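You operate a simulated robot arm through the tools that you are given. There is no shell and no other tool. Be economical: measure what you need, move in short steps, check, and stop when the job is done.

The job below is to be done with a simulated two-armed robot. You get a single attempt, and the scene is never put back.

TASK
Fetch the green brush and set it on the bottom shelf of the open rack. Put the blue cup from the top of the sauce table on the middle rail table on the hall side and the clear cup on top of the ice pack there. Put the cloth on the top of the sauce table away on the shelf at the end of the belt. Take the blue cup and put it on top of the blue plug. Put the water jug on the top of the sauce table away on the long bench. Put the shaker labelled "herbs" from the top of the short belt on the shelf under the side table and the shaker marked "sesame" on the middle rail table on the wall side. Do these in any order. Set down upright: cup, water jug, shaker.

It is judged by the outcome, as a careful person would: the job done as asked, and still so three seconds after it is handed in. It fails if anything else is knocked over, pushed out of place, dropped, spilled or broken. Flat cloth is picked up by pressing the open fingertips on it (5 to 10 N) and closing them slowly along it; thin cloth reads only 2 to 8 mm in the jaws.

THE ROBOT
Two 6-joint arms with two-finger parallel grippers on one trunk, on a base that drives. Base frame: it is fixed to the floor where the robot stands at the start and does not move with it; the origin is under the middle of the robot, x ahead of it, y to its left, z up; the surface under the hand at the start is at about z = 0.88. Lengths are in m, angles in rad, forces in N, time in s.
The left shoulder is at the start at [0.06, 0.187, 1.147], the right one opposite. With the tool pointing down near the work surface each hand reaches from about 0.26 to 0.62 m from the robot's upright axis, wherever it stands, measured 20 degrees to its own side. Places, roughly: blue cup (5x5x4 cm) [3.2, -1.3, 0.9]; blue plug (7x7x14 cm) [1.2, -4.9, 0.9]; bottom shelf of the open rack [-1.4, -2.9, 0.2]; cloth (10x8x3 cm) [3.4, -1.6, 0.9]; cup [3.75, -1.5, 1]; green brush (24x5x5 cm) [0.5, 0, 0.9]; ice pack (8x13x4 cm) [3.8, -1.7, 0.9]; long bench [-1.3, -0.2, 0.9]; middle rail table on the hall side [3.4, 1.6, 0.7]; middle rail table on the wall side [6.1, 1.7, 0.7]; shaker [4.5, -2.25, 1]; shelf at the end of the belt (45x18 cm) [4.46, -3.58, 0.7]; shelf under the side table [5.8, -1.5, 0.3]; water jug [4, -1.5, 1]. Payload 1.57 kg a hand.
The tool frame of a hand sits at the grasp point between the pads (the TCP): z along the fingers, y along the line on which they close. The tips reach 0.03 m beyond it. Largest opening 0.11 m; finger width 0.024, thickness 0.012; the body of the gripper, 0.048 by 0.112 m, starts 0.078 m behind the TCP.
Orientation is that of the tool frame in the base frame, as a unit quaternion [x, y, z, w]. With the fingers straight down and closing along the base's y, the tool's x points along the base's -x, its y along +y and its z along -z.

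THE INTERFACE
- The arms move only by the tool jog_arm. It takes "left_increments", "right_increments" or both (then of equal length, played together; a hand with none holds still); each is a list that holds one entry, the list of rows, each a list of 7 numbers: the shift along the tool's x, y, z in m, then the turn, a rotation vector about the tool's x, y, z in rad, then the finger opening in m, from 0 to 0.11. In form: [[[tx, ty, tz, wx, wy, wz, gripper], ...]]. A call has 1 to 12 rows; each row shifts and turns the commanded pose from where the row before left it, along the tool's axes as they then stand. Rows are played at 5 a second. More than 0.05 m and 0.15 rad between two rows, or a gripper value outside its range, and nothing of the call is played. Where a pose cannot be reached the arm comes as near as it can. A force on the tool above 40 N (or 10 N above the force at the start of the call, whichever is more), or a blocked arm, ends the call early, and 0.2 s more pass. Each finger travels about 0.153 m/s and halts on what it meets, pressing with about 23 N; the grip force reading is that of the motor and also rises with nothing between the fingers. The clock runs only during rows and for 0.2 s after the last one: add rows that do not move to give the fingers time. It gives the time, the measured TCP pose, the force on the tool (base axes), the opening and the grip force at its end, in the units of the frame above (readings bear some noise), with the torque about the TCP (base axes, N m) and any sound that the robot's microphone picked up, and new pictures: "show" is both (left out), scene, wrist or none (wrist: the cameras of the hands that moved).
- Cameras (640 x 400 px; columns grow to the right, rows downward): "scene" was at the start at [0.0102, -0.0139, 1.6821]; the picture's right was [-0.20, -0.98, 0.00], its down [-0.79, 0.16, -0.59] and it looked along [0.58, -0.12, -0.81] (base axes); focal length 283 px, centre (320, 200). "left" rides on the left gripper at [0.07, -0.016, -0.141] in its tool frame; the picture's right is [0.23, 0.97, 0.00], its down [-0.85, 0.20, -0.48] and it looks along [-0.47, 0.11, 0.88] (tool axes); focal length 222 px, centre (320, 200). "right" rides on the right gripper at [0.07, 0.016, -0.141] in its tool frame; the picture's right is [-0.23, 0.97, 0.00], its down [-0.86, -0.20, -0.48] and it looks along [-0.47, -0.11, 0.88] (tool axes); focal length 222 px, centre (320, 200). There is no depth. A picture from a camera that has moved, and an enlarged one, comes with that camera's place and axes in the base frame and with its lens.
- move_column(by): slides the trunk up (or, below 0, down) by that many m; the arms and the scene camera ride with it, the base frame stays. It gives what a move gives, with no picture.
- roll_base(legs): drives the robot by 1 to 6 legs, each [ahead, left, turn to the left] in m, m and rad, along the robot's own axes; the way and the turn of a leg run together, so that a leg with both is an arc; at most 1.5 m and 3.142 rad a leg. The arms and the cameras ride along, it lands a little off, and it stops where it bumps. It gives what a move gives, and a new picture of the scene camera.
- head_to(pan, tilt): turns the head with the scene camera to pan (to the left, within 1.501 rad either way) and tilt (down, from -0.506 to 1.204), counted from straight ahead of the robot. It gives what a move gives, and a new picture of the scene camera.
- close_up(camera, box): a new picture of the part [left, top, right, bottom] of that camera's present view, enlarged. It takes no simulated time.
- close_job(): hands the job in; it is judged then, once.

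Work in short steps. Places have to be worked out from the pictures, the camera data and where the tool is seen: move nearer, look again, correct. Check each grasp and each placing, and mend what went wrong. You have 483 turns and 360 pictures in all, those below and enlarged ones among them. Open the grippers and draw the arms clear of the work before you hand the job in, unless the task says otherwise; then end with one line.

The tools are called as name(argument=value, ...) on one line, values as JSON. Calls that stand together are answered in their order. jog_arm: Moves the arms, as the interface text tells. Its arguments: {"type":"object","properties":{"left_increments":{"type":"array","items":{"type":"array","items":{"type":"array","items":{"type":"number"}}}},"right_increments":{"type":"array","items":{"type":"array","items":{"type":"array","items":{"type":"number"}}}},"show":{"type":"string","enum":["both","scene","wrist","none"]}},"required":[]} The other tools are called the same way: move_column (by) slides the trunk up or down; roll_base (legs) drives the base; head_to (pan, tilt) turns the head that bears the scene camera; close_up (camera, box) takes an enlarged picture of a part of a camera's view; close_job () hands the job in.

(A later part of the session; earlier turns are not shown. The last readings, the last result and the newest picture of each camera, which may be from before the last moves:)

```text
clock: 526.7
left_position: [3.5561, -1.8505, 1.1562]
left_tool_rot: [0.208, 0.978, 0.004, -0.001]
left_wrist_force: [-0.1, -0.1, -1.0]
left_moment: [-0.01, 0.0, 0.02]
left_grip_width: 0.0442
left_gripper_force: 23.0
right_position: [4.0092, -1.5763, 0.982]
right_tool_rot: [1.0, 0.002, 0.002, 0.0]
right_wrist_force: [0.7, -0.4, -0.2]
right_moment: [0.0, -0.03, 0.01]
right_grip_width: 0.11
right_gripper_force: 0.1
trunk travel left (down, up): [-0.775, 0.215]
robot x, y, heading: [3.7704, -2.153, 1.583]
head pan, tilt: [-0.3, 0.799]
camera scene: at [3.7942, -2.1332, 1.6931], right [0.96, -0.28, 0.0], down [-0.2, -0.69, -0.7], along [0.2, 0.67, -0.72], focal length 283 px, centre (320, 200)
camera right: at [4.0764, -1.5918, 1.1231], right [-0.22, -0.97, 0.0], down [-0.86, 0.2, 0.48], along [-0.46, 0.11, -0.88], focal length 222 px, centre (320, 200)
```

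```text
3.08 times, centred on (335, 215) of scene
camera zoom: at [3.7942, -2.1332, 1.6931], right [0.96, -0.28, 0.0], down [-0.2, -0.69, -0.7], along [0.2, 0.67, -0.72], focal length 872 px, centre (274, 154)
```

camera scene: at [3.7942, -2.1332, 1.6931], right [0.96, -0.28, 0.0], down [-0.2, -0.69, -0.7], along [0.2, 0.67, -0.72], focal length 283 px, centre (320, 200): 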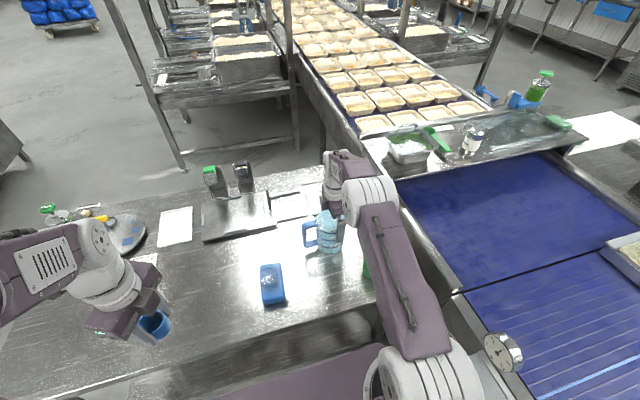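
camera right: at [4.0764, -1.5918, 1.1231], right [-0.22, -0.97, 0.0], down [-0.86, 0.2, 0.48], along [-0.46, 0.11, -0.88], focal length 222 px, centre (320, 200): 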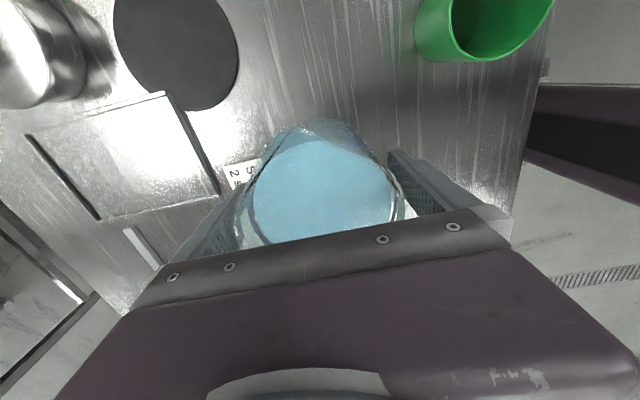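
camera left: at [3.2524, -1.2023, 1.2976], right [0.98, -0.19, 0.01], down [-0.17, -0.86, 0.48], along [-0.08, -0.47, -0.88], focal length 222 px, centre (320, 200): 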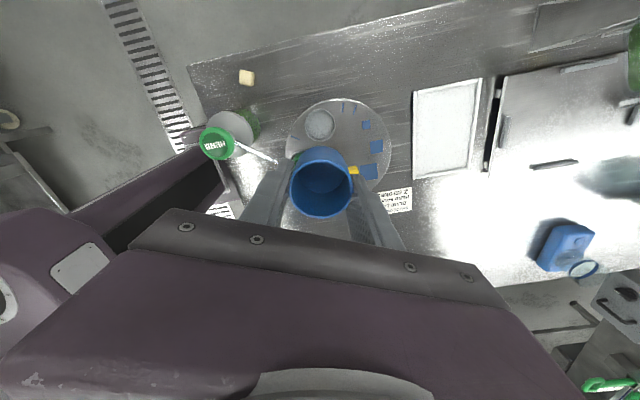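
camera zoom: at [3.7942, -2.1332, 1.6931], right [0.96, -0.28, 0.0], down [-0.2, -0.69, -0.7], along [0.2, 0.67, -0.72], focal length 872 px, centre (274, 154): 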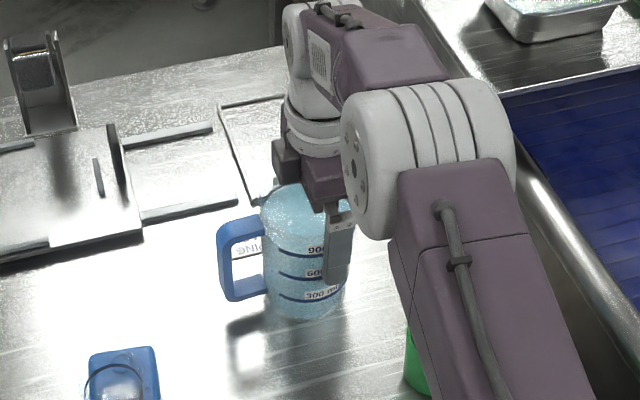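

Good straddle. Nudging 5 mm toward −x to centre the pads, then closing on the body.

jog_arm(right_increments=[[[-0.005, 0, 0.004, 0, 0, 0, 0.11], [0, 0, 0, 0, 0, 0, 0.1], [0, 0, 0, 0, 0, 0, 0.092], [0, 0, 0, 0, 0, 0, 0.085], [0, 0, 0, 0, 0, 0, 0.078], [0, 0, 0, 0, 0, 0, 0.07], [0, 0, 0, 0, 0, 0, 0.07]]], show="wrist")

```text
clock: 528.3
left_position: [3.5571, -1.85, 1.1566]
left_tool_rot: [0.208, 0.978, 0.003, -0.002]
left_wrist_force: [0.2, 0.4, 0.2]
left_moment: [0.02, 0.03, 0.02]
left_grip_width: 0.0439
left_gripper_force: 22.9
right_position: [4.0034, -1.5746, 0.9778]
right_tool_rot: [1.0, 0.002, 0.002, 0.001]
right_wrist_force: [0.8, 3.5, 1.9]
right_moment: [-0.03, 0.1, -0.03]
right_grip_width: 0.0916
right_gripper_force: 23.4
trunk travel left (down, up): [-0.775, 0.215]
robot x, y, heading: [3.7699, -2.1494, 1.587]
head pan, tilt: [-0.3, 0.799]
camera right: at [4.0716, -1.5914, 1.1189], right [-0.22, -0.97, 0.0], down [-0.86, 0.2, 0.48], along [-0.46, 0.11, -0.88], focal length 222 px, centre (320, 200)
```

right: 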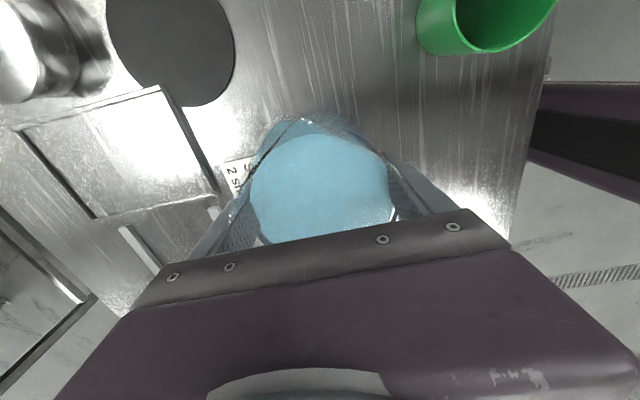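

Gripped at 91.6 mm. Lifting slowly to test for slip.

jog_arm(right_increments=[[[0, 0, -0.006, 0, 0, 0, 0.06], [0, 0, -0.01, 0, 0, 0, 0.06], [0, 0, -0.014, 0, 0, 0, 0.06], [0, 0, 0, 0, 0, 0, 0.06]]])

close_up(camera="scene", box=[270, 150, 400, 280])

```text
clock: 529.3
left_position: [3.5573, -1.8472, 1.1545]
left_tool_rot: [0.209, 0.978, 0.004, -0.001]
left_wrist_force: [0.0, 0.3, -0.1]
left_moment: [0.0, 0.01, -0.01]
left_grip_width: 0.0438
left_gripper_force: 22.7
right_position: [4.0036, -1.5749, 1.0064]
right_tool_rot: [1.0, 0.002, 0.001, 0.002]
right_wrist_force: [0.8, 0.7, -10.4]
right_moment: [0.01, -0.22, -0.01]
right_grip_width: 0.0911
right_gripper_force: 22.6
trunk travel left (down, up): [-0.775, 0.215]
robot x, y, heading: [3.7732, -2.1513, 1.585]
head pan, tilt: [-0.3, 0.799]
camera scene: at [3.7952, -2.1306, 1.693], right [0.96, -0.28, 0.0], down [-0.2, -0.69, -0.7], along [0.2, 0.67, -0.72], focal length 283 px, centre (320, 200)
camera right: at [4.0721, -1.5905, 1.1482], right [-0.22, -0.97, 0.0], down [-0.86, 0.2, 0.48], along [-0.46, 0.1, -0.88], focal length 222 px, centre (320, 200)
```

scene: 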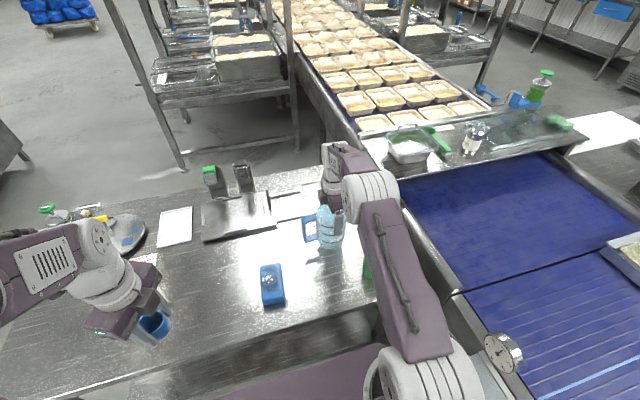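
right: 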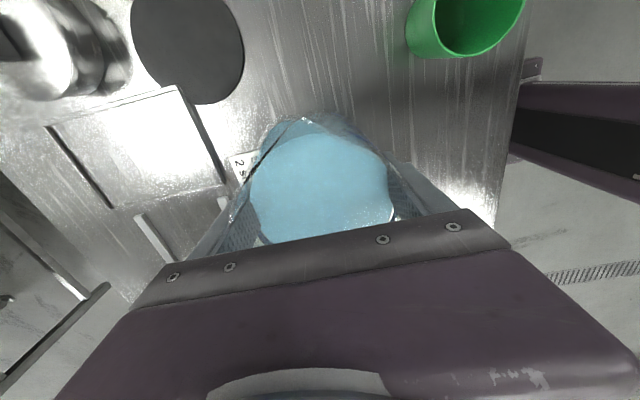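

```text
3.08 times, centred on (335, 215) of scene
camera zoom: at [3.7952, -2.1306, 1.693], right [0.96, -0.28, 0.0], down [-0.2, -0.69, -0.7], along [0.2, 0.67, -0.72], focal length 872 px, centre (274, 154)
```

zoom: 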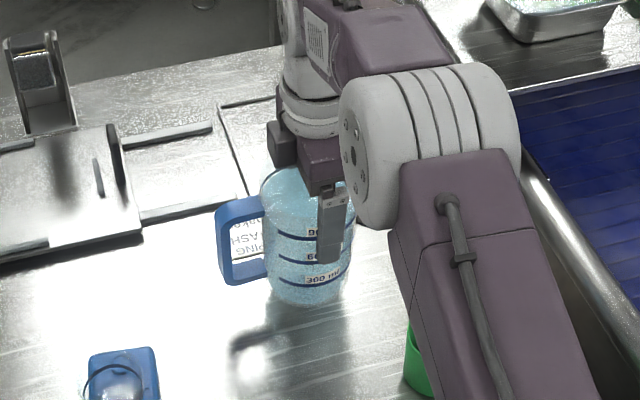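

Lifted level with no slip (about 1 kg). Raising further in gentle steps and bringing it in toward the body.

jog_arm(right_increments=[[[0, 0, -0.025, 0, 0, 0, 0.06], [0, 0, -0.03, 0, 0, 0, 0.06], [0, 0, -0.03, 0, 0, 0, 0.06], [0, 0, -0.03, 0, 0, 0, 0.06], [0, 0, -0.03, 0, 0, 0, 0.06], [-0.005, 0.025, 0, 0, 0, 0, 0.06], [-0.01, 0.03, 0, 0, 0, 0, 0.06], [-0.01, 0.03, 0, 0, 0, 0, 0.06], [-0.01, 0.03, 0, 0, 0, 0, 0.06], [-0.01, 0.03, 0, 0, 0, 0, 0.06], [-0.005, 0.02, 0, 0, 0, 0, 0.06]]])

```text
clock: 531.7
left_position: [3.558, -1.85, 1.1562]
left_tool_rot: [0.208, 0.978, 0.003, 0.0]
left_wrist_force: [-0.5, 0.5, -0.8]
left_moment: [0.02, -0.01, -0.01]
left_grip_width: 0.0439
left_gripper_force: 22.9
right_position: [3.9534, -1.7416, 1.1531]
right_tool_rot: [1.0, 0.001, 0.002, 0.001]
right_wrist_force: [-0.5, 1.4, -10.1]
right_moment: [-0.03, -0.21, 0.02]
right_grip_width: 0.09
right_gripper_force: 22.9
trunk travel left (down, up): [-0.775, 0.215]
robot x, y, heading: [3.7717, -2.1518, 1.583]
head pan, tilt: [-0.3, 0.799]
camera scene: at [3.7947, -2.1326, 1.693], right [0.96, -0.28, 0.0], down [-0.2, -0.69, -0.7], along [0.2, 0.67, -0.72], focal length 283 px, centre (320, 200)
camera right: at [4.0221, -1.7571, 1.2935], right [-0.22, -0.97, 0.0], down [-0.86, 0.2, 0.48], along [-0.46, 0.11, -0.88], focal length 222 px, centre (320, 200)
```

scene: 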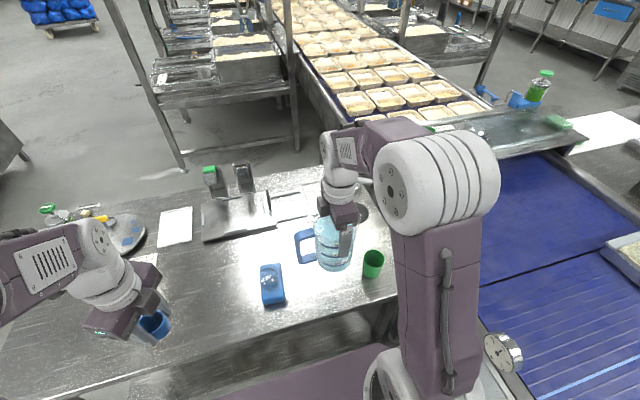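
right: 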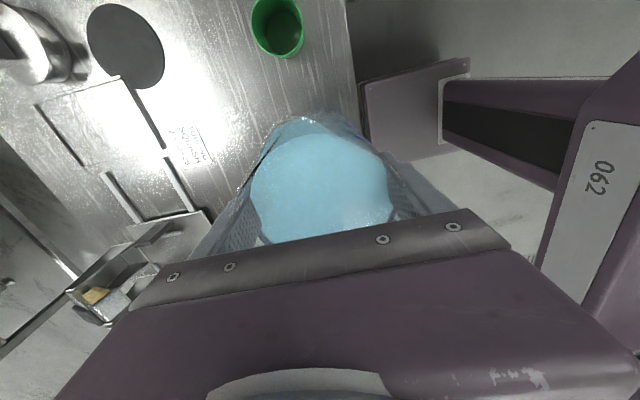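

Jug secure. Backing away and driving toward the wash area for the blue plug.

roll_base(legs=[[-0.75, 0, 0], [0, 0, 1.56], [1.2, 0, 0], [1.0, 0, 0]])

roll_base(legs=[[0, 0.6, 0], [0, 0, 1.571]])

head_to(pan=0, tilt=0.6)

```text
clock: 550.1
left_position: [1.267, -3.0847, 1.1562]
left_tool_rot: [-0.536, 0.844, 0.001, -0.003]
left_wrist_force: [0.7, 0.2, 0.2]
left_moment: [-0.02, -0.02, 0.01]
left_grip_width: 0.044
left_gripper_force: 23.1
right_position: [1.1679, -2.6865, 1.152]
right_tool_rot: [0.714, 0.7, 0.001, 0.0]
right_wrist_force: [-0.3, -0.1, -10.0]
right_moment: [0.21, 0.0, 0.01]
right_grip_width: 0.09
right_gripper_force: 23.1
trunk travel left (down, up): [-0.775, 0.215]
robot x, y, heading: [1.5756, -2.878, 3.126]
head pan, tilt: [-0.3, 0.799]
camera scene: at [1.5543, -2.8512, 1.693], right [0.31, 0.95, 0.0], down [0.68, -0.22, -0.7], along [-0.66, 0.21, -0.72], focal length 283 px, centre (320, 200)
```

scene: 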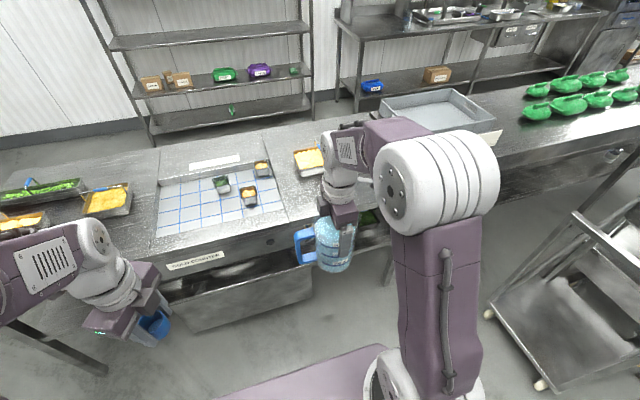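

```text
clock: 557.3
left_position: [1.7737, -3.7901, 1.1561]
left_tool_rot: [0.975, -0.221, 0.001, 0.002]
left_wrist_force: [0.4, -0.1, 0.9]
left_moment: [-0.02, 0.01, -0.02]
left_grip_width: 0.0438
left_gripper_force: 22.8
right_position: [1.3734, -3.8871, 1.1519]
right_tool_rot: [0.014, 1.0, 0.002, -0.002]
right_wrist_force: [0.3, 0.5, -11.5]
right_moment: [0.0, 0.23, 0.0]
right_grip_width: 0.0901
right_gripper_force: 23.3
trunk travel left (down, up): [-0.775, 0.215]
robot x, y, heading: [1.57, -3.4813, -1.589]
head pan, tilt: [-0.3, 0.799]
camera scene: at [1.541, -3.4989, 1.693], right [-0.95, 0.31, 0.0], down [0.22, 0.68, -0.7], along [-0.22, -0.66, -0.72], focal length 283 px, centre (320, 200)
```

scene: 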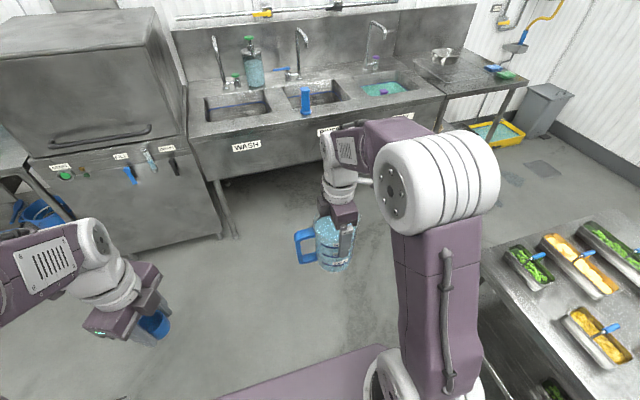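

```text
clock: 558.1
left_position: [1.7737, -3.7902, 1.1552]
left_tool_rot: [0.975, -0.222, 0.001, 0.004]
left_wrist_force: [0.3, 0.8, -0.3]
left_moment: [-0.02, -0.04, -0.01]
left_grip_width: 0.0437
left_gripper_force: 22.9
right_position: [1.3741, -3.8873, 1.1504]
right_tool_rot: [0.013, 1.0, 0.002, -0.002]
right_wrist_force: [0.6, 0.8, -10.3]
right_moment: [-0.03, 0.23, 0.0]
right_grip_width: 0.0899
right_gripper_force: 23.2
trunk travel left (down, up): [-0.775, 0.215]
robot x, y, heading: [1.5712, -3.4817, -1.59]
head pan, tilt: [0.0, 0.6]
camera scene: at [1.5649, -3.5106, 1.7098], right [-1.0, 0.02, 0.0], down [0.01, 0.57, -0.82], along [-0.01, -0.82, -0.57], focal length 283 px, centre (320, 200)
```

scene: 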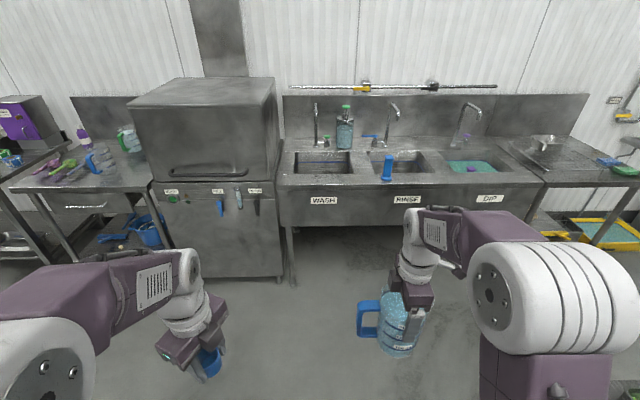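

close_up(camera="scene", box=[300, 90, 500, 220])

```text
3.08 times, centred on (400, 155) of scene
camera zoom: at [1.5649, -3.5106, 1.7098], right [-1.0, 0.02, 0.0], down [0.01, 0.57, -0.82], along [-0.01, -0.82, -0.57], focal length 872 px, centre (74, 338)
```

zoom: 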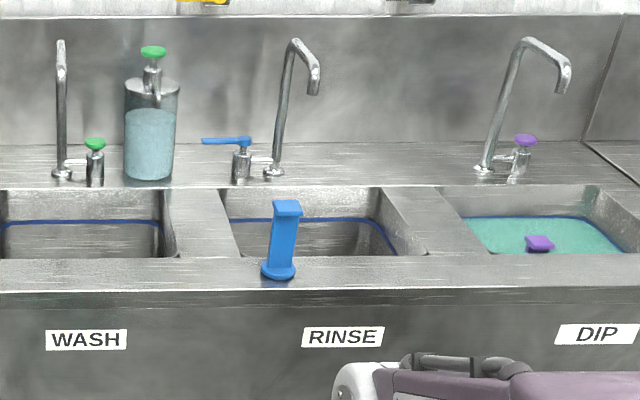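

The plug's square top is at about (1.17,−4.90), z≈1.02, and the tap spout is 30 cm behind it. Approaching in steps.

roll_base(legs=[[0.5, 0, 0.02], [0, -0.45, 0]])

head_to(pan=0.1, tilt=0.8)

```text
clock: 563.4
left_position: [1.3252, -4.2905, 1.1549]
left_tool_rot: [0.977, -0.213, 0.0, 0.002]
left_wrist_force: [-0.5, 0.4, -1.1]
left_moment: [0.02, 0.01, 0.01]
left_grip_width: 0.0439
left_gripper_force: 22.5
right_position: [0.9268, -4.3951, 1.1514]
right_tool_rot: [0.004, 1.0, 0.002, -0.002]
right_wrist_force: [-0.3, 0.9, -10.3]
right_moment: [0.0, 0.2, 0.01]
right_grip_width: 0.0901
right_gripper_force: 23.0
trunk travel left (down, up): [-0.775, 0.215]
robot x, y, heading: [1.1123, -3.9883, -1.57]
head pan, tilt: [0.0, 0.6]
camera scene: at [1.1118, -4.0151, 1.7099], right [-1.0, 0.0, 0.0], down [0.0, 0.57, -0.82], along [0.0, -0.82, -0.57], focal length 283 px, centre (320, 200)
```

scene: 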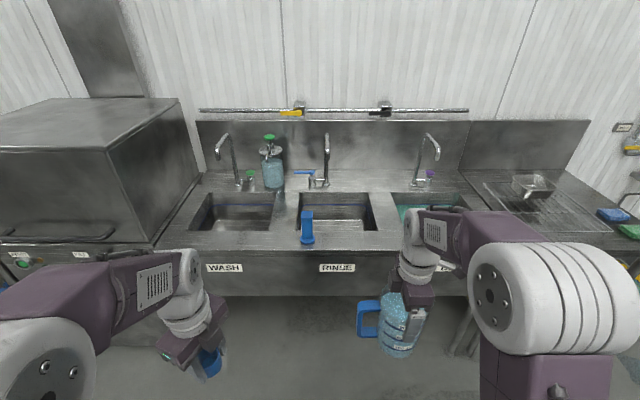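

```text
clock: 564.1
left_position: [1.3231, -4.2924, 1.1554]
left_tool_rot: [0.977, -0.214, 0.001, 0.003]
left_wrist_force: [-0.3, -0.1, 0.2]
left_moment: [0.0, 0.03, 0.01]
left_grip_width: 0.0436
left_gripper_force: 23.0
right_position: [0.9247, -4.3943, 1.1518]
right_tool_rot: [0.004, 1.0, 0.002, -0.001]
right_wrist_force: [0.5, -0.3, -10.0]
right_moment: [-0.01, 0.21, 0.0]
right_grip_width: 0.0898
right_gripper_force: 22.8
trunk travel left (down, up): [-0.775, 0.215]
robot x, y, heading: [1.1118, -3.9866, -1.574]
head pan, tilt: [0.099, 0.799]
camera scene: at [1.1173, -4.007, 1.6931], right [-1.0, -0.1, 0.0], down [-0.07, 0.71, -0.7], along [0.07, -0.69, -0.72], focal length 283 px, centre (320, 200)
```

scene: 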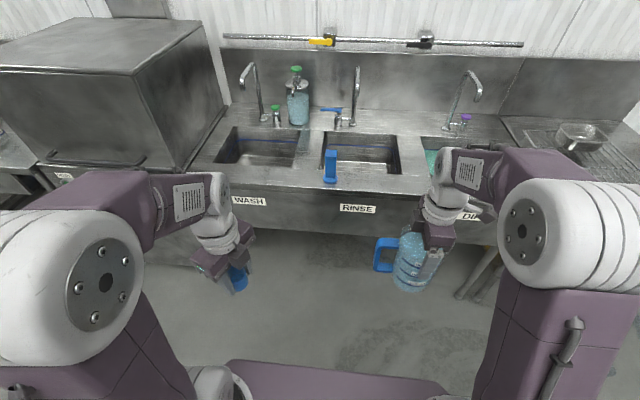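

The plug is at (1.167,−4.885), sink front y≈−4.83. Raising the left hand a bit and rolling up.

jog_arm(left_increments=[[[0, 0, -0.03, 0, 0, 0, 0.025], [0, 0, -0.03, 0, 0, 0, 0.025]]], show="none")

roll_base(legs=[[0.43, -0.05, 0]])

close_up(camera="scene", box=[220, 120, 420, 300])

```text
clock: 564.7
left_position: [1.3229, -4.29, 1.2156]
left_tool_rot: [0.977, -0.214, 0.001, 0.003]
left_wrist_force: [0.0, 0.3, -1.4]
left_moment: [-0.01, 0.0, -0.02]
left_grip_width: 0.044
left_gripper_force: 22.9
right_position: [0.9251, -4.3936, 1.1523]
right_tool_rot: [0.004, 1.0, 0.001, 0.0]
right_wrist_force: [0.4, -0.1, -10.0]
right_moment: [0.01, 0.21, 0.03]
right_grip_width: 0.0899
right_gripper_force: 23.2
trunk travel left (down, up): [-0.775, 0.215]
robot x, y, heading: [1.1119, -3.9822, -1.574]
head pan, tilt: [0.099, 0.799]
```

```text
clock: 567.3
left_position: [1.2751, -4.7165, 1.2164]
left_tool_rot: [0.978, -0.211, 0.001, 0.004]
left_wrist_force: [-0.3, 0.8, 0.2]
left_moment: [0.0, 0.0, 0.0]
left_grip_width: 0.0438
left_gripper_force: 22.9
right_position: [0.8776, -4.8224, 1.1532]
right_tool_rot: [0.002, 1.0, 0.001, -0.002]
right_wrist_force: [0.2, 0.0, -10.5]
right_moment: [-0.02, 0.22, -0.03]
right_grip_width: 0.09
right_gripper_force: 23.1
trunk travel left (down, up): [-0.775, 0.215]
robot x, y, heading: [1.0654, -4.4157, -1.563]
head pan, tilt: [0.099, 0.799]
camera scene: at [1.0689, -4.4336, 1.693], right [-0.99, -0.1, 0.0], down [-0.07, 0.71, -0.7], along [0.07, -0.69, -0.72], focal length 283 px, centre (320, 200)
```

scene: 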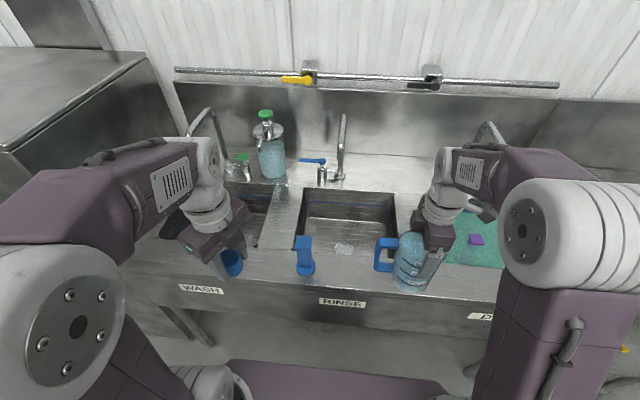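

```text
2.22 times, centred on (320, 210) of scene
camera zoom: at [1.0689, -4.4336, 1.693], right [-0.99, -0.1, 0.0], down [-0.07, 0.71, -0.7], along [0.07, -0.69, -0.72], focal length 630 px, centre (320, 178)
```

zoom: 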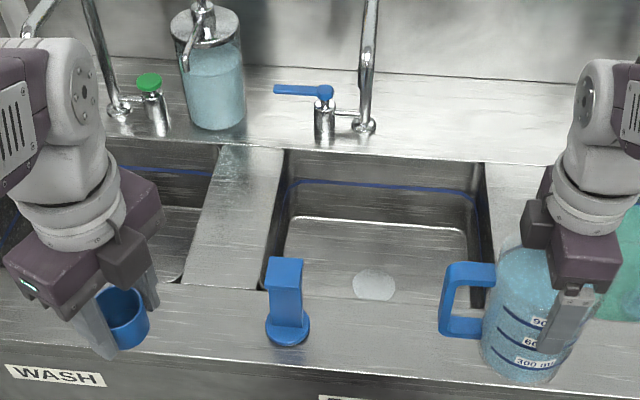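

close_up(camera="scene", box=[280, 220, 340, 290])

close_up(camera="left", box=[0, 0, 640, 400])

```text
5.71 times, centred on (310, 255) of scene
camera zoom: at [1.0689, -4.4336, 1.693], right [-0.99, -0.1, 0.0], down [-0.07, 0.71, -0.7], along [0.07, -0.69, -0.72], focal length 1619 px, centre (377, -114)
```

zoom: 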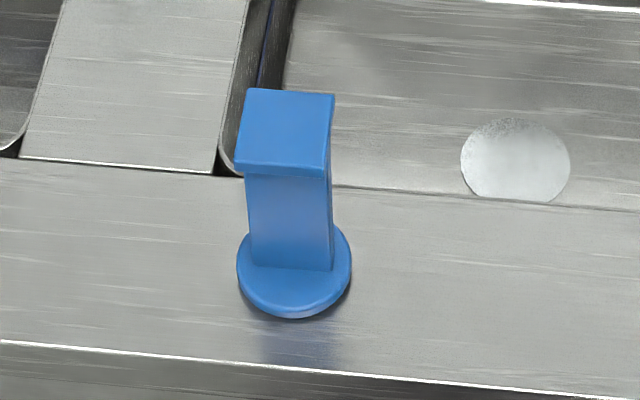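

```text
1.00 times, centred on (320, 200) of left (not enlarged: the box is as wide or as high as the picture)
camera zoom: at [1.345, -4.7292, 1.3561], right [-0.2, -0.98, 0.01], down [-0.86, 0.18, 0.48], along [-0.47, 0.09, -0.88], focal length 222 px, centre (320, 200)
```

zoom: 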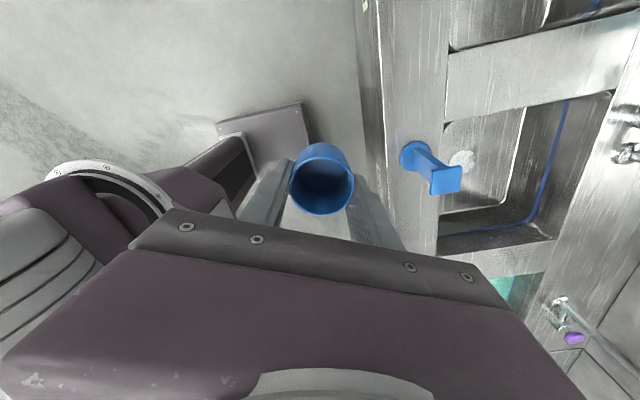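

The plug's top is a 4.4 cm square centred at (1.164,−4.902), z=1.025; both cameras agree. Moving the small cup above it at a safe height.

jog_arm(left_increments=[[[-0.005, 0.043, 0, 0, 0, 0, 0.025], [-0.005, 0.043, 0, 0, 0, 0, 0.025], [-0.005, 0.043, 0, 0, 0, 0, 0.025], [-0.005, 0.043, 0, 0, 0, 0, 0.025], [-0.0045, 0.043, 0, 0, 0, 0, 0.025], [0, 0, 0.04, 0, 0, 0, 0.025], [0, 0, 0.02, 0, 0, 0, 0.025], [0, 0, 0, 0, 0, 0, 0.025]]])

close_up(camera="scene", box=[250, 190, 350, 290])

close_up(camera="left", box=[240, 90, 400, 230])

```text
clock: 569.1
left_position: [1.1637, -4.904, 1.1546]
left_tool_rot: [0.977, -0.211, 0.001, 0.003]
left_wrist_force: [-0.5, 0.3, -1.0]
left_moment: [-0.02, -0.01, 0.03]
left_grip_width: 0.0438
left_gripper_force: 23.0
right_position: [0.8776, -4.824, 1.1508]
right_tool_rot: [0.002, 1.0, 0.001, -0.001]
right_wrist_force: [0.3, 0.7, -10.4]
right_moment: [0.0, 0.23, -0.01]
right_grip_width: 0.0899
right_gripper_force: 23.4
trunk travel left (down, up): [-0.775, 0.215]
robot x, y, heading: [1.0648, -4.4134, -1.569]
head pan, tilt: [0.099, 0.799]
camera scene: at [1.0681, -4.4361, 1.693], right [-0.99, -0.1, 0.0], down [-0.07, 0.71, -0.7], along [0.07, -0.69, -0.72], focal length 283 px, centre (320, 200)
camera left: at [1.2331, -4.9166, 1.2963], right [-0.2, -0.98, 0.01], down [-0.86, 0.17, 0.48], along [-0.47, 0.09, -0.88], focal length 222 px, centre (320, 200)
```

scene: 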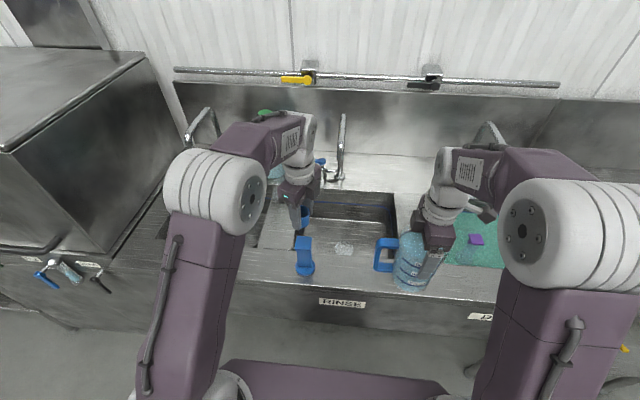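
left: 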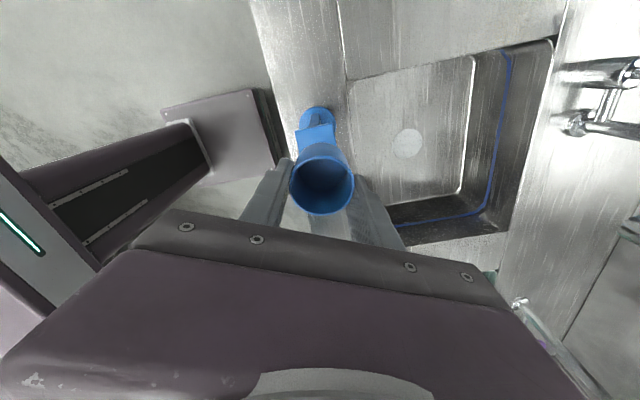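

```text
4.00 times, centred on (300, 240) of scene
camera zoom: at [1.0681, -4.4361, 1.693], right [-0.99, -0.1, 0.0], down [-0.07, 0.71, -0.7], along [0.07, -0.69, -0.72], focal length 1134 px, centre (400, 40)
```

zoom: 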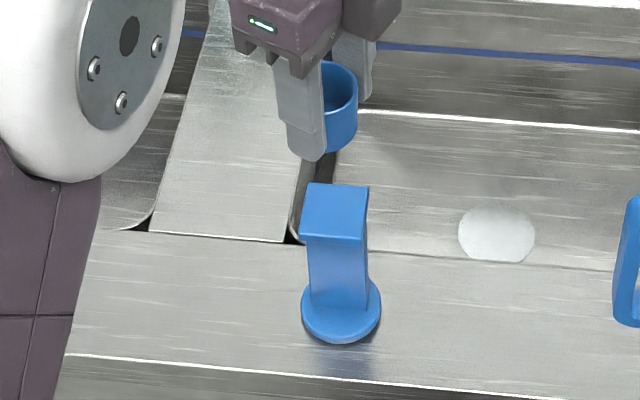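

```text
2.86 times, centred on (320, 160) of left
camera zoom: at [1.2331, -4.9166, 1.2963], right [-0.2, -0.98, 0.01], down [-0.86, 0.17, 0.48], along [-0.47, 0.09, -0.88], focal length 635 px, centre (320, 314)
```

zoom: 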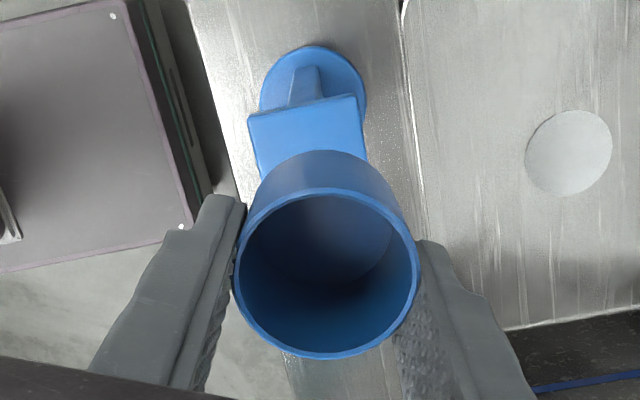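

The cup axis is at (1.162,−4.905), within 3 mm of the plug's centre. Small correction, then lowering most of the way.

jog_arm(left_increments=[[[0.0005, -0.003, 0.02, 0, 0, 0, 0.025], [0, 0, 0.02, 0, 0, 0, 0.025], [0, 0, 0.012, 0, 0, 0, 0.025], [0, 0, 0, 0, 0, 0, 0.025]]], show="none")

close_up(camera="scene", box=[260, 200, 350, 290])

close_up(camera="left", box=[240, 90, 400, 230])

```text
clock: 570.1
left_position: [1.165, -4.9025, 1.1046]
left_tool_rot: [0.977, -0.213, 0.002, 0.003]
left_wrist_force: [0.2, 0.1, -0.5]
left_moment: [-0.02, 0.0, -0.01]
left_grip_width: 0.0438
left_gripper_force: 23.1
right_position: [0.8774, -4.8244, 1.1512]
right_tool_rot: [0.002, 1.0, 0.002, -0.001]
right_wrist_force: [-0.4, 0.0, -9.5]
right_moment: [0.04, 0.2, -0.04]
right_grip_width: 0.0901
right_gripper_force: 22.8
trunk travel left (down, up): [-0.775, 0.215]
robot x, y, heading: [1.0645, -4.417, -1.567]
head pan, tilt: [0.099, 0.799]
```

```text
4.44 times, centred on (305, 245) of scene
camera zoom: at [1.0687, -4.4354, 1.693], right [-0.99, -0.1, 0.0], down [-0.07, 0.71, -0.7], along [0.07, -0.69, -0.72], focal length 1260 px, centre (387, 0)
```

zoom: 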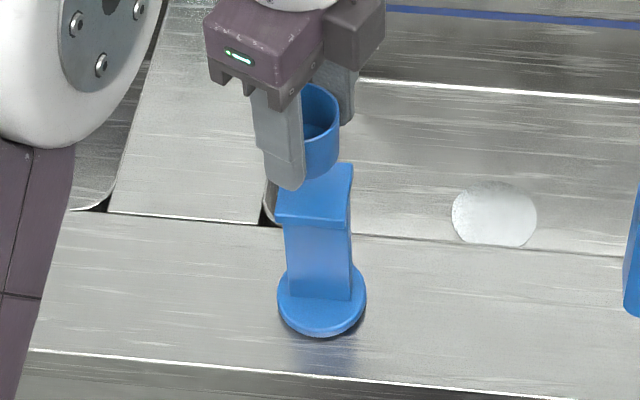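

```text
2.86 times, centred on (320, 160) of left
camera zoom: at [1.235, -4.9143, 1.2451], right [-0.2, -0.98, 0.01], down [-0.86, 0.17, 0.48], along [-0.47, 0.09, -0.88], focal length 635 px, centre (320, 314)
```

zoom: 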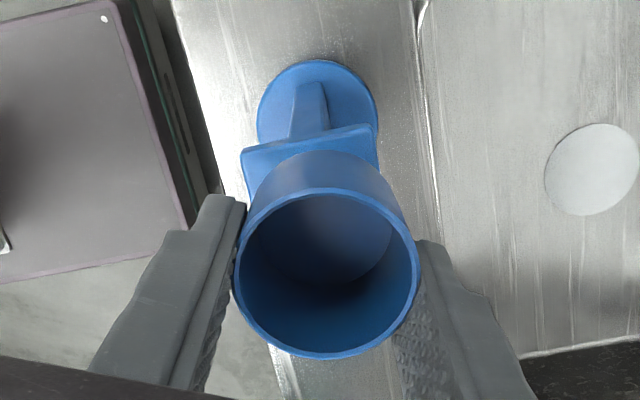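

Refined plug top: z≈1.032, centred at (1.164,−4.902); the cup axis is at (1.163,−4.9035). Lowering in small steps to contact.

jog_arm(left_increments=[[[0, 0, 0.006, 0, 0, 0, 0.025], [0, 0, 0.004, 0, 0, 0, 0.025], [0, 0, 0, 0, 0, 0, 0.025]]], show="none")

```text
clock: 570.9
left_position: [1.1667, -4.9029, 1.095]
left_tool_rot: [0.977, -0.212, 0.001, 0.002]
left_wrist_force: [-0.9, -0.2, -1.0]
left_moment: [0.01, 0.02, 0.01]
left_grip_width: 0.0438
left_gripper_force: 22.6
right_position: [0.8775, -4.8253, 1.1518]
right_tool_rot: [0.003, 1.0, 0.001, -0.003]
right_wrist_force: [0.9, -0.3, -10.0]
right_moment: [0.0, 0.23, 0.0]
right_grip_width: 0.0899
right_gripper_force: 22.7
trunk travel left (down, up): [-0.775, 0.215]
robot x, y, heading: [1.0642, -4.4169, -1.57]
head pan, tilt: [0.099, 0.799]
```

jog_arm(left_increments=[[[0, 0, 0.004, 0, 0, 0, 0.025], [0, 0, 0.003, 0, 0, 0, 0.025], [0, 0, 0, 0, 0, 0, 0.025]]], show="none")

```text
clock: 571.7
left_position: [1.1652, -4.902, 1.0866]
left_tool_rot: [0.978, -0.211, 0.002, 0.002]
left_wrist_force: [0.0, -1.1, -0.5]
left_moment: [0.0, 0.0, 0.01]
left_grip_width: 0.0438
left_gripper_force: 23.2
right_position: [0.8777, -4.8242, 1.1533]
right_tool_rot: [0.002, 1.0, 0.002, -0.002]
right_wrist_force: [-0.3, -0.5, -10.7]
right_moment: [0.03, 0.22, -0.01]
right_grip_width: 0.09
right_gripper_force: 22.6
trunk travel left (down, up): [-0.775, 0.215]
robot x, y, heading: [1.0649, -4.4169, -1.571]
head pan, tilt: [0.099, 0.799]
```

jog_arm(left_increments=[[[0, 0, 0.003, 0, 0, 0, 0.025], [0, 0, 0.003, 0, 0, 0, 0.025], [0, 0, 0, 0, 0, 0, 0.025]]], show="none")

close_up(camera="scene", box=[260, 200, 350, 290])

```text
clock: 572.5
left_position: [1.1646, -4.9028, 1.0819]
left_tool_rot: [0.977, -0.212, 0.001, 0.003]
left_wrist_force: [0.4, -0.6, -0.1]
left_moment: [-0.01, 0.02, 0.0]
left_grip_width: 0.0438
left_gripper_force: 23.4
right_position: [0.8774, -4.8238, 1.1525]
right_tool_rot: [0.003, 1.0, 0.001, -0.002]
right_wrist_force: [-0.2, 0.0, -10.2]
right_moment: [0.04, 0.25, 0.02]
right_grip_width: 0.09
right_gripper_force: 22.7
trunk travel left (down, up): [-0.775, 0.215]
robot x, y, heading: [1.061, -4.4145, -1.569]
head pan, tilt: [0.099, 0.799]
```

```text
4.44 times, centred on (305, 245) of scene
camera zoom: at [1.0686, -4.4356, 1.693], right [-0.99, -0.1, 0.0], down [-0.07, 0.71, -0.7], along [0.07, -0.69, -0.72], focal length 1260 px, centre (387, 0)
```

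zoom: 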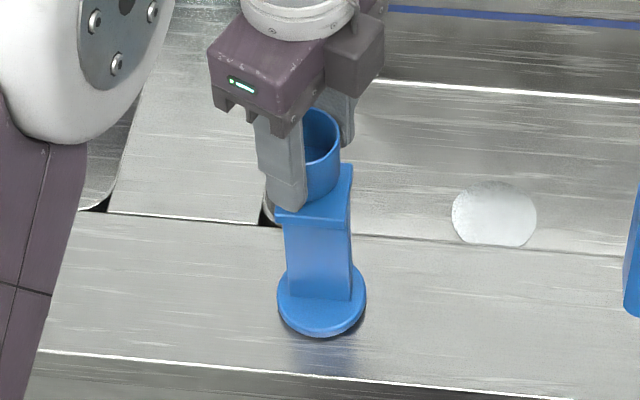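

jog_arm(left_increments=[[[0, 0, 0.003, 0, 0, 0, 0.025], [0, 0, 0.002, 0, 0, 0, 0.025], [0, 0, 0, 0, 0, 0, 0.025]]], show="none")

```text
clock: 573.3
left_position: [1.1649, -4.9025, 1.0761]
left_tool_rot: [0.977, -0.212, 0.001, 0.002]
left_wrist_force: [-0.4, 0.8, -0.3]
left_moment: [-0.01, 0.02, -0.01]
left_grip_width: 0.0437
left_gripper_force: 23.1
right_position: [0.8765, -4.8235, 1.1516]
right_tool_rot: [0.003, 1.0, 0.003, -0.002]
right_wrist_force: [-1.0, 0.4, -9.9]
right_moment: [0.02, 0.2, 0.0]
right_grip_width: 0.0897
right_gripper_force: 22.7
trunk travel left (down, up): [-0.775, 0.215]
robot x, y, heading: [1.0637, -4.4161, -1.568]
head pan, tilt: [0.099, 0.799]
```

Still no contact. On re-checking, the cup (rim ≈44 mm) sits higher in the fingers than I assumed, and its axis is about 5 mm off toward +x. Correcting that before going lower.

jog_arm(left_increments=[[[-0.0055, 0.0, 0, 0, 0, 0, 0.025], [0, 0, 0.003, 0, 0, 0, 0.025], [0, 0, 0, 0, 0, 0, 0.025]]], show="none")

close_up(camera="scene", box=[280, 210, 340, 270])

close_up(camera="left", box=[240, 90, 400, 230])

```text
clock: 574.1
left_position: [1.1596, -4.9007, 1.0733]
left_tool_rot: [0.978, -0.211, 0.002, 0.003]
left_wrist_force: [0.5, 0.3, -0.3]
left_moment: [0.0, -0.01, -0.03]
left_grip_width: 0.044
left_gripper_force: 23.0
right_position: [0.8773, -4.8252, 1.1517]
right_tool_rot: [0.003, 1.0, 0.002, -0.001]
right_wrist_force: [0.5, -0.5, -10.6]
right_moment: [0.0, 0.2, 0.01]
right_grip_width: 0.0897
right_gripper_force: 23.6
trunk travel left (down, up): [-0.775, 0.215]
robot x, y, heading: [1.0621, -4.4164, -1.569]
head pan, tilt: [0.099, 0.799]
```

```text
6.67 times, centred on (310, 240) of scene
camera zoom: at [1.0688, -4.4357, 1.693], right [-0.99, -0.1, 0.0], down [-0.07, 0.71, -0.7], along [0.07, -0.69, -0.72], focal length 1889 px, centre (387, -67)
```

zoom: 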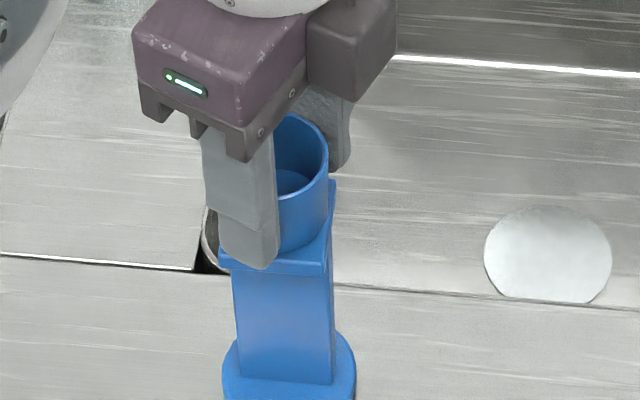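

```text
2.86 times, centred on (320, 160) of left
camera zoom: at [1.2304, -4.9126, 1.2136], right [-0.2, -0.98, 0.01], down [-0.86, 0.17, 0.48], along [-0.47, 0.09, -0.88], focal length 635 px, centre (320, 314)
```

zoom: 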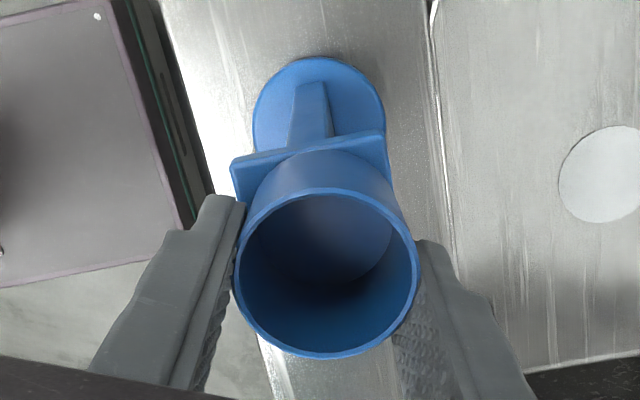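

The cup now sits centred over the plug in both views. Continuing down in 2–3 mm steps.

jog_arm(left_increments=[[[0, 0, 0.003, 0, 0, 0, 0.025], [0, 0, 0.002, 0, 0, 0, 0.025], [0, 0, 0, 0, 0, 0, 0.025]]], show="none")

```text
clock: 574.9
left_position: [1.1599, -4.8994, 1.0708]
left_tool_rot: [0.977, -0.211, 0.002, 0.007]
left_wrist_force: [2.3, -4.1, 34.4]
left_moment: [0.01, -0.21, -0.03]
left_grip_width: 0.0439
left_gripper_force: 23.1
right_position: [0.8776, -4.8213, 1.153]
right_tool_rot: [0.003, 1.0, 0.001, -0.001]
right_wrist_force: [0.8, -0.5, -10.5]
right_moment: [0.0, 0.2, 0.01]
right_grip_width: 0.09
right_gripper_force: 23.5
trunk travel left (down, up): [-0.775, 0.215]
robot x, y, heading: [1.0619, -4.4137, -1.565]
head pan, tilt: [0.099, 0.799]
```

Contact on the plug. Easing up ~2.5 mm to unload before opening.

jog_arm(left_increments=[[[0, 0, -0.0025, 0, 0, 0, 0.03], [0, 0, 0, 0, 0, 0, 0.03]]], show="none")

```text
clock: 575.5
left_position: [1.1603, -4.8993, 1.0712]
left_tool_rot: [0.978, -0.211, 0.002, 0.004]
left_wrist_force: [-0.2, -4.3, 22.5]
left_moment: [-0.18, -0.1, -0.02]
left_grip_width: 0.044
left_gripper_force: 22.7
right_position: [0.8779, -4.8213, 1.1509]
right_tool_rot: [0.003, 1.0, 0.001, -0.001]
right_wrist_force: [-0.1, 0.4, -10.2]
right_moment: [0.03, 0.19, -0.02]
right_grip_width: 0.09
right_gripper_force: 22.8
trunk travel left (down, up): [-0.775, 0.215]
robot x, y, heading: [1.0645, -4.4151, -1.57]
head pan, tilt: [0.099, 0.799]
```

jog_arm(left_increments=[[[0, 0, -0.002, 0, 0, 0, 0.03], [0, 0, 0, 0, 0, 0, 0.03]]], show="none")

```text
clock: 576.1
left_position: [1.1611, -4.8986, 1.0718]
left_tool_rot: [0.977, -0.212, 0.001, 0.001]
left_wrist_force: [-0.4, -1.0, 3.1]
left_moment: [-0.06, 0.05, 0.02]
left_grip_width: 0.0439
left_gripper_force: 23.4
right_position: [0.8773, -4.8233, 1.1522]
right_tool_rot: [0.004, 1.0, 0.001, -0.001]
right_wrist_force: [-0.6, 0.3, -9.6]
right_moment: [0.0, 0.25, 0.0]
right_grip_width: 0.0898
right_gripper_force: 23.0
trunk travel left (down, up): [-0.775, 0.215]
robot x, y, heading: [1.0625, -4.4147, -1.563]
head pan, tilt: [0.099, 0.799]
```

Only 3 N now. Opening slowly, then rising.

jog_arm(left_increments=[[[0, 0, 0, 0, 0, 0, 0.044], [0, 0, 0, 0, 0, 0, 0.048], [0, 0, 0, 0, 0, 0, 0.054], [0, 0, 0, 0, 0, 0, 0.062], [0, 0, 0, 0, 0, 0, 0.07], [0, 0, -0.02, 0, 0, 0, 0.07], [0, 0, -0.03, 0, 0, 0, 0.07], [0, 0, -0.04, 0, 0, 0, 0.07], [0, 0, -0.04, 0, 0, 0, 0.07]]])

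close_up(camera="scene", box=[260, 200, 350, 290])

```text
clock: 578.1
left_position: [1.1612, -4.8989, 1.2035]
left_tool_rot: [0.977, -0.212, 0.001, 0.003]
left_wrist_force: [0.6, -0.5, 1.0]
left_moment: [-0.01, 0.02, 0.03]
left_grip_width: 0.07
left_gripper_force: 0.0
right_position: [0.878, -4.823, 1.1517]
right_tool_rot: [0.003, 1.0, 0.001, -0.002]
right_wrist_force: [-0.4, 0.3, -9.9]
right_moment: [0.04, 0.22, -0.03]
right_grip_width: 0.0898
right_gripper_force: 23.4
trunk travel left (down, up): [-0.775, 0.215]
robot x, y, heading: [1.0646, -4.4146, -1.564]
head pan, tilt: [0.099, 0.799]
camera scene: at [1.0686, -4.4348, 1.693], right [-0.99, -0.1, 0.0], down [-0.07, 0.71, -0.7], along [0.07, -0.69, -0.72], focal length 283 px, centre (320, 200)
camera left: at [1.2302, -4.9109, 1.3444], right [-0.2, -0.98, 0.01], down [-0.86, 0.17, 0.48], along [-0.47, 0.09, -0.88], focal length 222 px, centre (320, 200)
```

scene: 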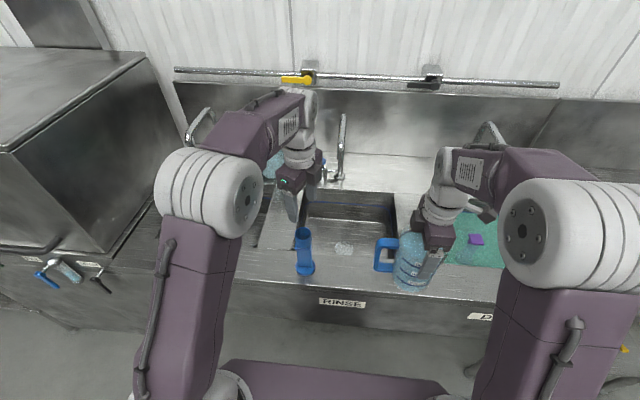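
left: 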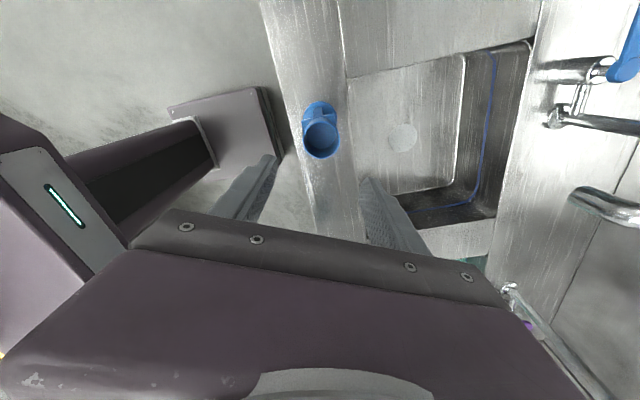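

```text
4.44 times, centred on (305, 245) of scene
camera zoom: at [1.0686, -4.4348, 1.693], right [-0.99, -0.1, 0.0], down [-0.07, 0.71, -0.7], along [0.07, -0.69, -0.72], focal length 1260 px, centre (387, 0)
```

zoom: 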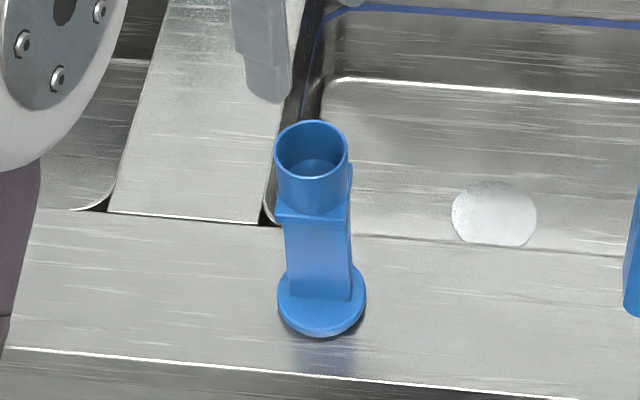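

The small blue cup stands squarely on the plug. Retracting the left hand, backing off, and heading through the gap to the long bench with the jug.

jog_arm(left_increments=[[[-0.02, -0.042, 0, 0, 0, 0, 0.05], [-0.02, -0.042, 0, 0, 0, 0, 0.03], [-0.02, -0.042, 0, 0, 0, 0, 0.03], [-0.02, -0.042, 0, 0, 0, 0, 0.03]]], show="none")

roll_base(legs=[[-0.12, 0.1, 0], [0, 0, -1.571]])

head_to(pan=0, tilt=0.6)

```text
clock: 579.1
left_position: [1.1581, -4.7101, 1.2022]
left_tool_rot: [0.977, -0.211, 0.001, 0.004]
left_wrist_force: [-0.3, 0.9, 0.1]
left_moment: [-0.01, -0.01, 0.01]
left_grip_width: 0.0298
left_gripper_force: 0.1
right_position: [0.8772, -4.8209, 1.1526]
right_tool_rot: [0.003, 1.0, 0.001, -0.003]
right_wrist_force: [0.4, 0.3, -10.4]
right_moment: [-0.02, 0.23, 0.04]
right_grip_width: 0.09
right_gripper_force: 23.3
trunk travel left (down, up): [-0.775, 0.215]
robot x, y, heading: [1.061, -4.4167, -1.571]
head pan, tilt: [0.099, 0.799]
```

```text
clock: 584.4
left_position: [0.864, -4.3891, 1.2021]
left_tool_rot: [-0.539, 0.842, 0.001, -0.003]
left_wrist_force: [0.4, 0.6, -0.1]
left_moment: [0.01, -0.01, -0.01]
left_grip_width: 0.0298
left_gripper_force: 0.1
right_position: [0.7541, -4.1085, 1.1527]
right_tool_rot: [0.71, 0.704, 0.003, 0.0]
right_wrist_force: [-0.5, 0.3, -10.2]
right_moment: [0.2, -0.02, 0.0]
right_grip_width: 0.09
right_gripper_force: 23.2
trunk travel left (down, up): [-0.775, 0.215]
robot x, y, heading: [1.1632, -4.2975, 3.136]
head pan, tilt: [0.099, 0.799]
camera scene: at [1.1387, -4.302, 1.693], right [-0.1, 1.0, 0.0], down [0.71, 0.07, -0.7], along [-0.69, -0.07, -0.72], focal length 283 px, centre (320, 200)
```

scene: 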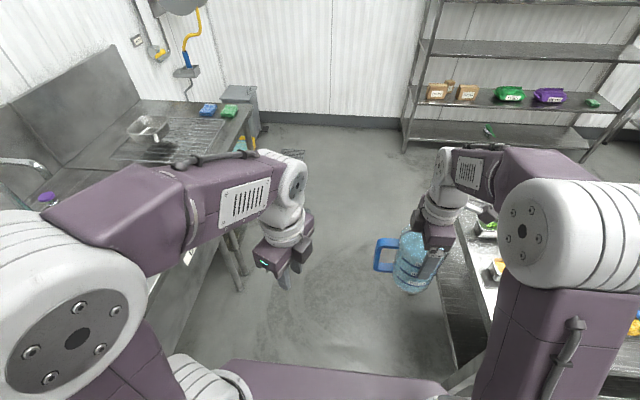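

```text
clock: 585.1
left_position: [0.863, -4.3881, 1.2015]
left_tool_rot: [-0.539, 0.842, 0.002, -0.003]
left_wrist_force: [-0.6, -0.5, -0.3]
left_moment: [0.04, 0.02, 0.03]
left_grip_width: 0.03
left_gripper_force: 0.2
right_position: [0.7544, -4.1083, 1.1516]
right_tool_rot: [0.71, 0.704, 0.002, 0.0]
right_wrist_force: [-1.0, -0.1, -10.1]
right_moment: [0.23, -0.01, -0.02]
right_grip_width: 0.0899
right_gripper_force: 22.9
trunk travel left (down, up): [-0.775, 0.215]
robot x, y, heading: [1.1611, -4.2967, 3.142]
head pan, tilt: [0.0, 0.6]
camera scene: at [1.1307, -4.2938, 1.7098], right [0.0, 1.0, 0.0], down [0.57, 0.0, -0.82], along [-0.82, 0.0, -0.57], focal length 283 px, centre (320, 200)
```

scene: 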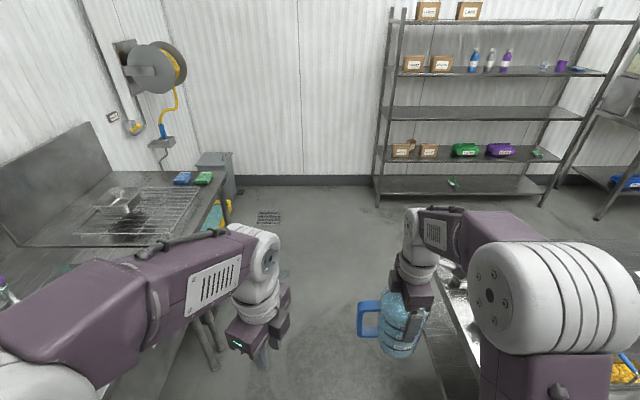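

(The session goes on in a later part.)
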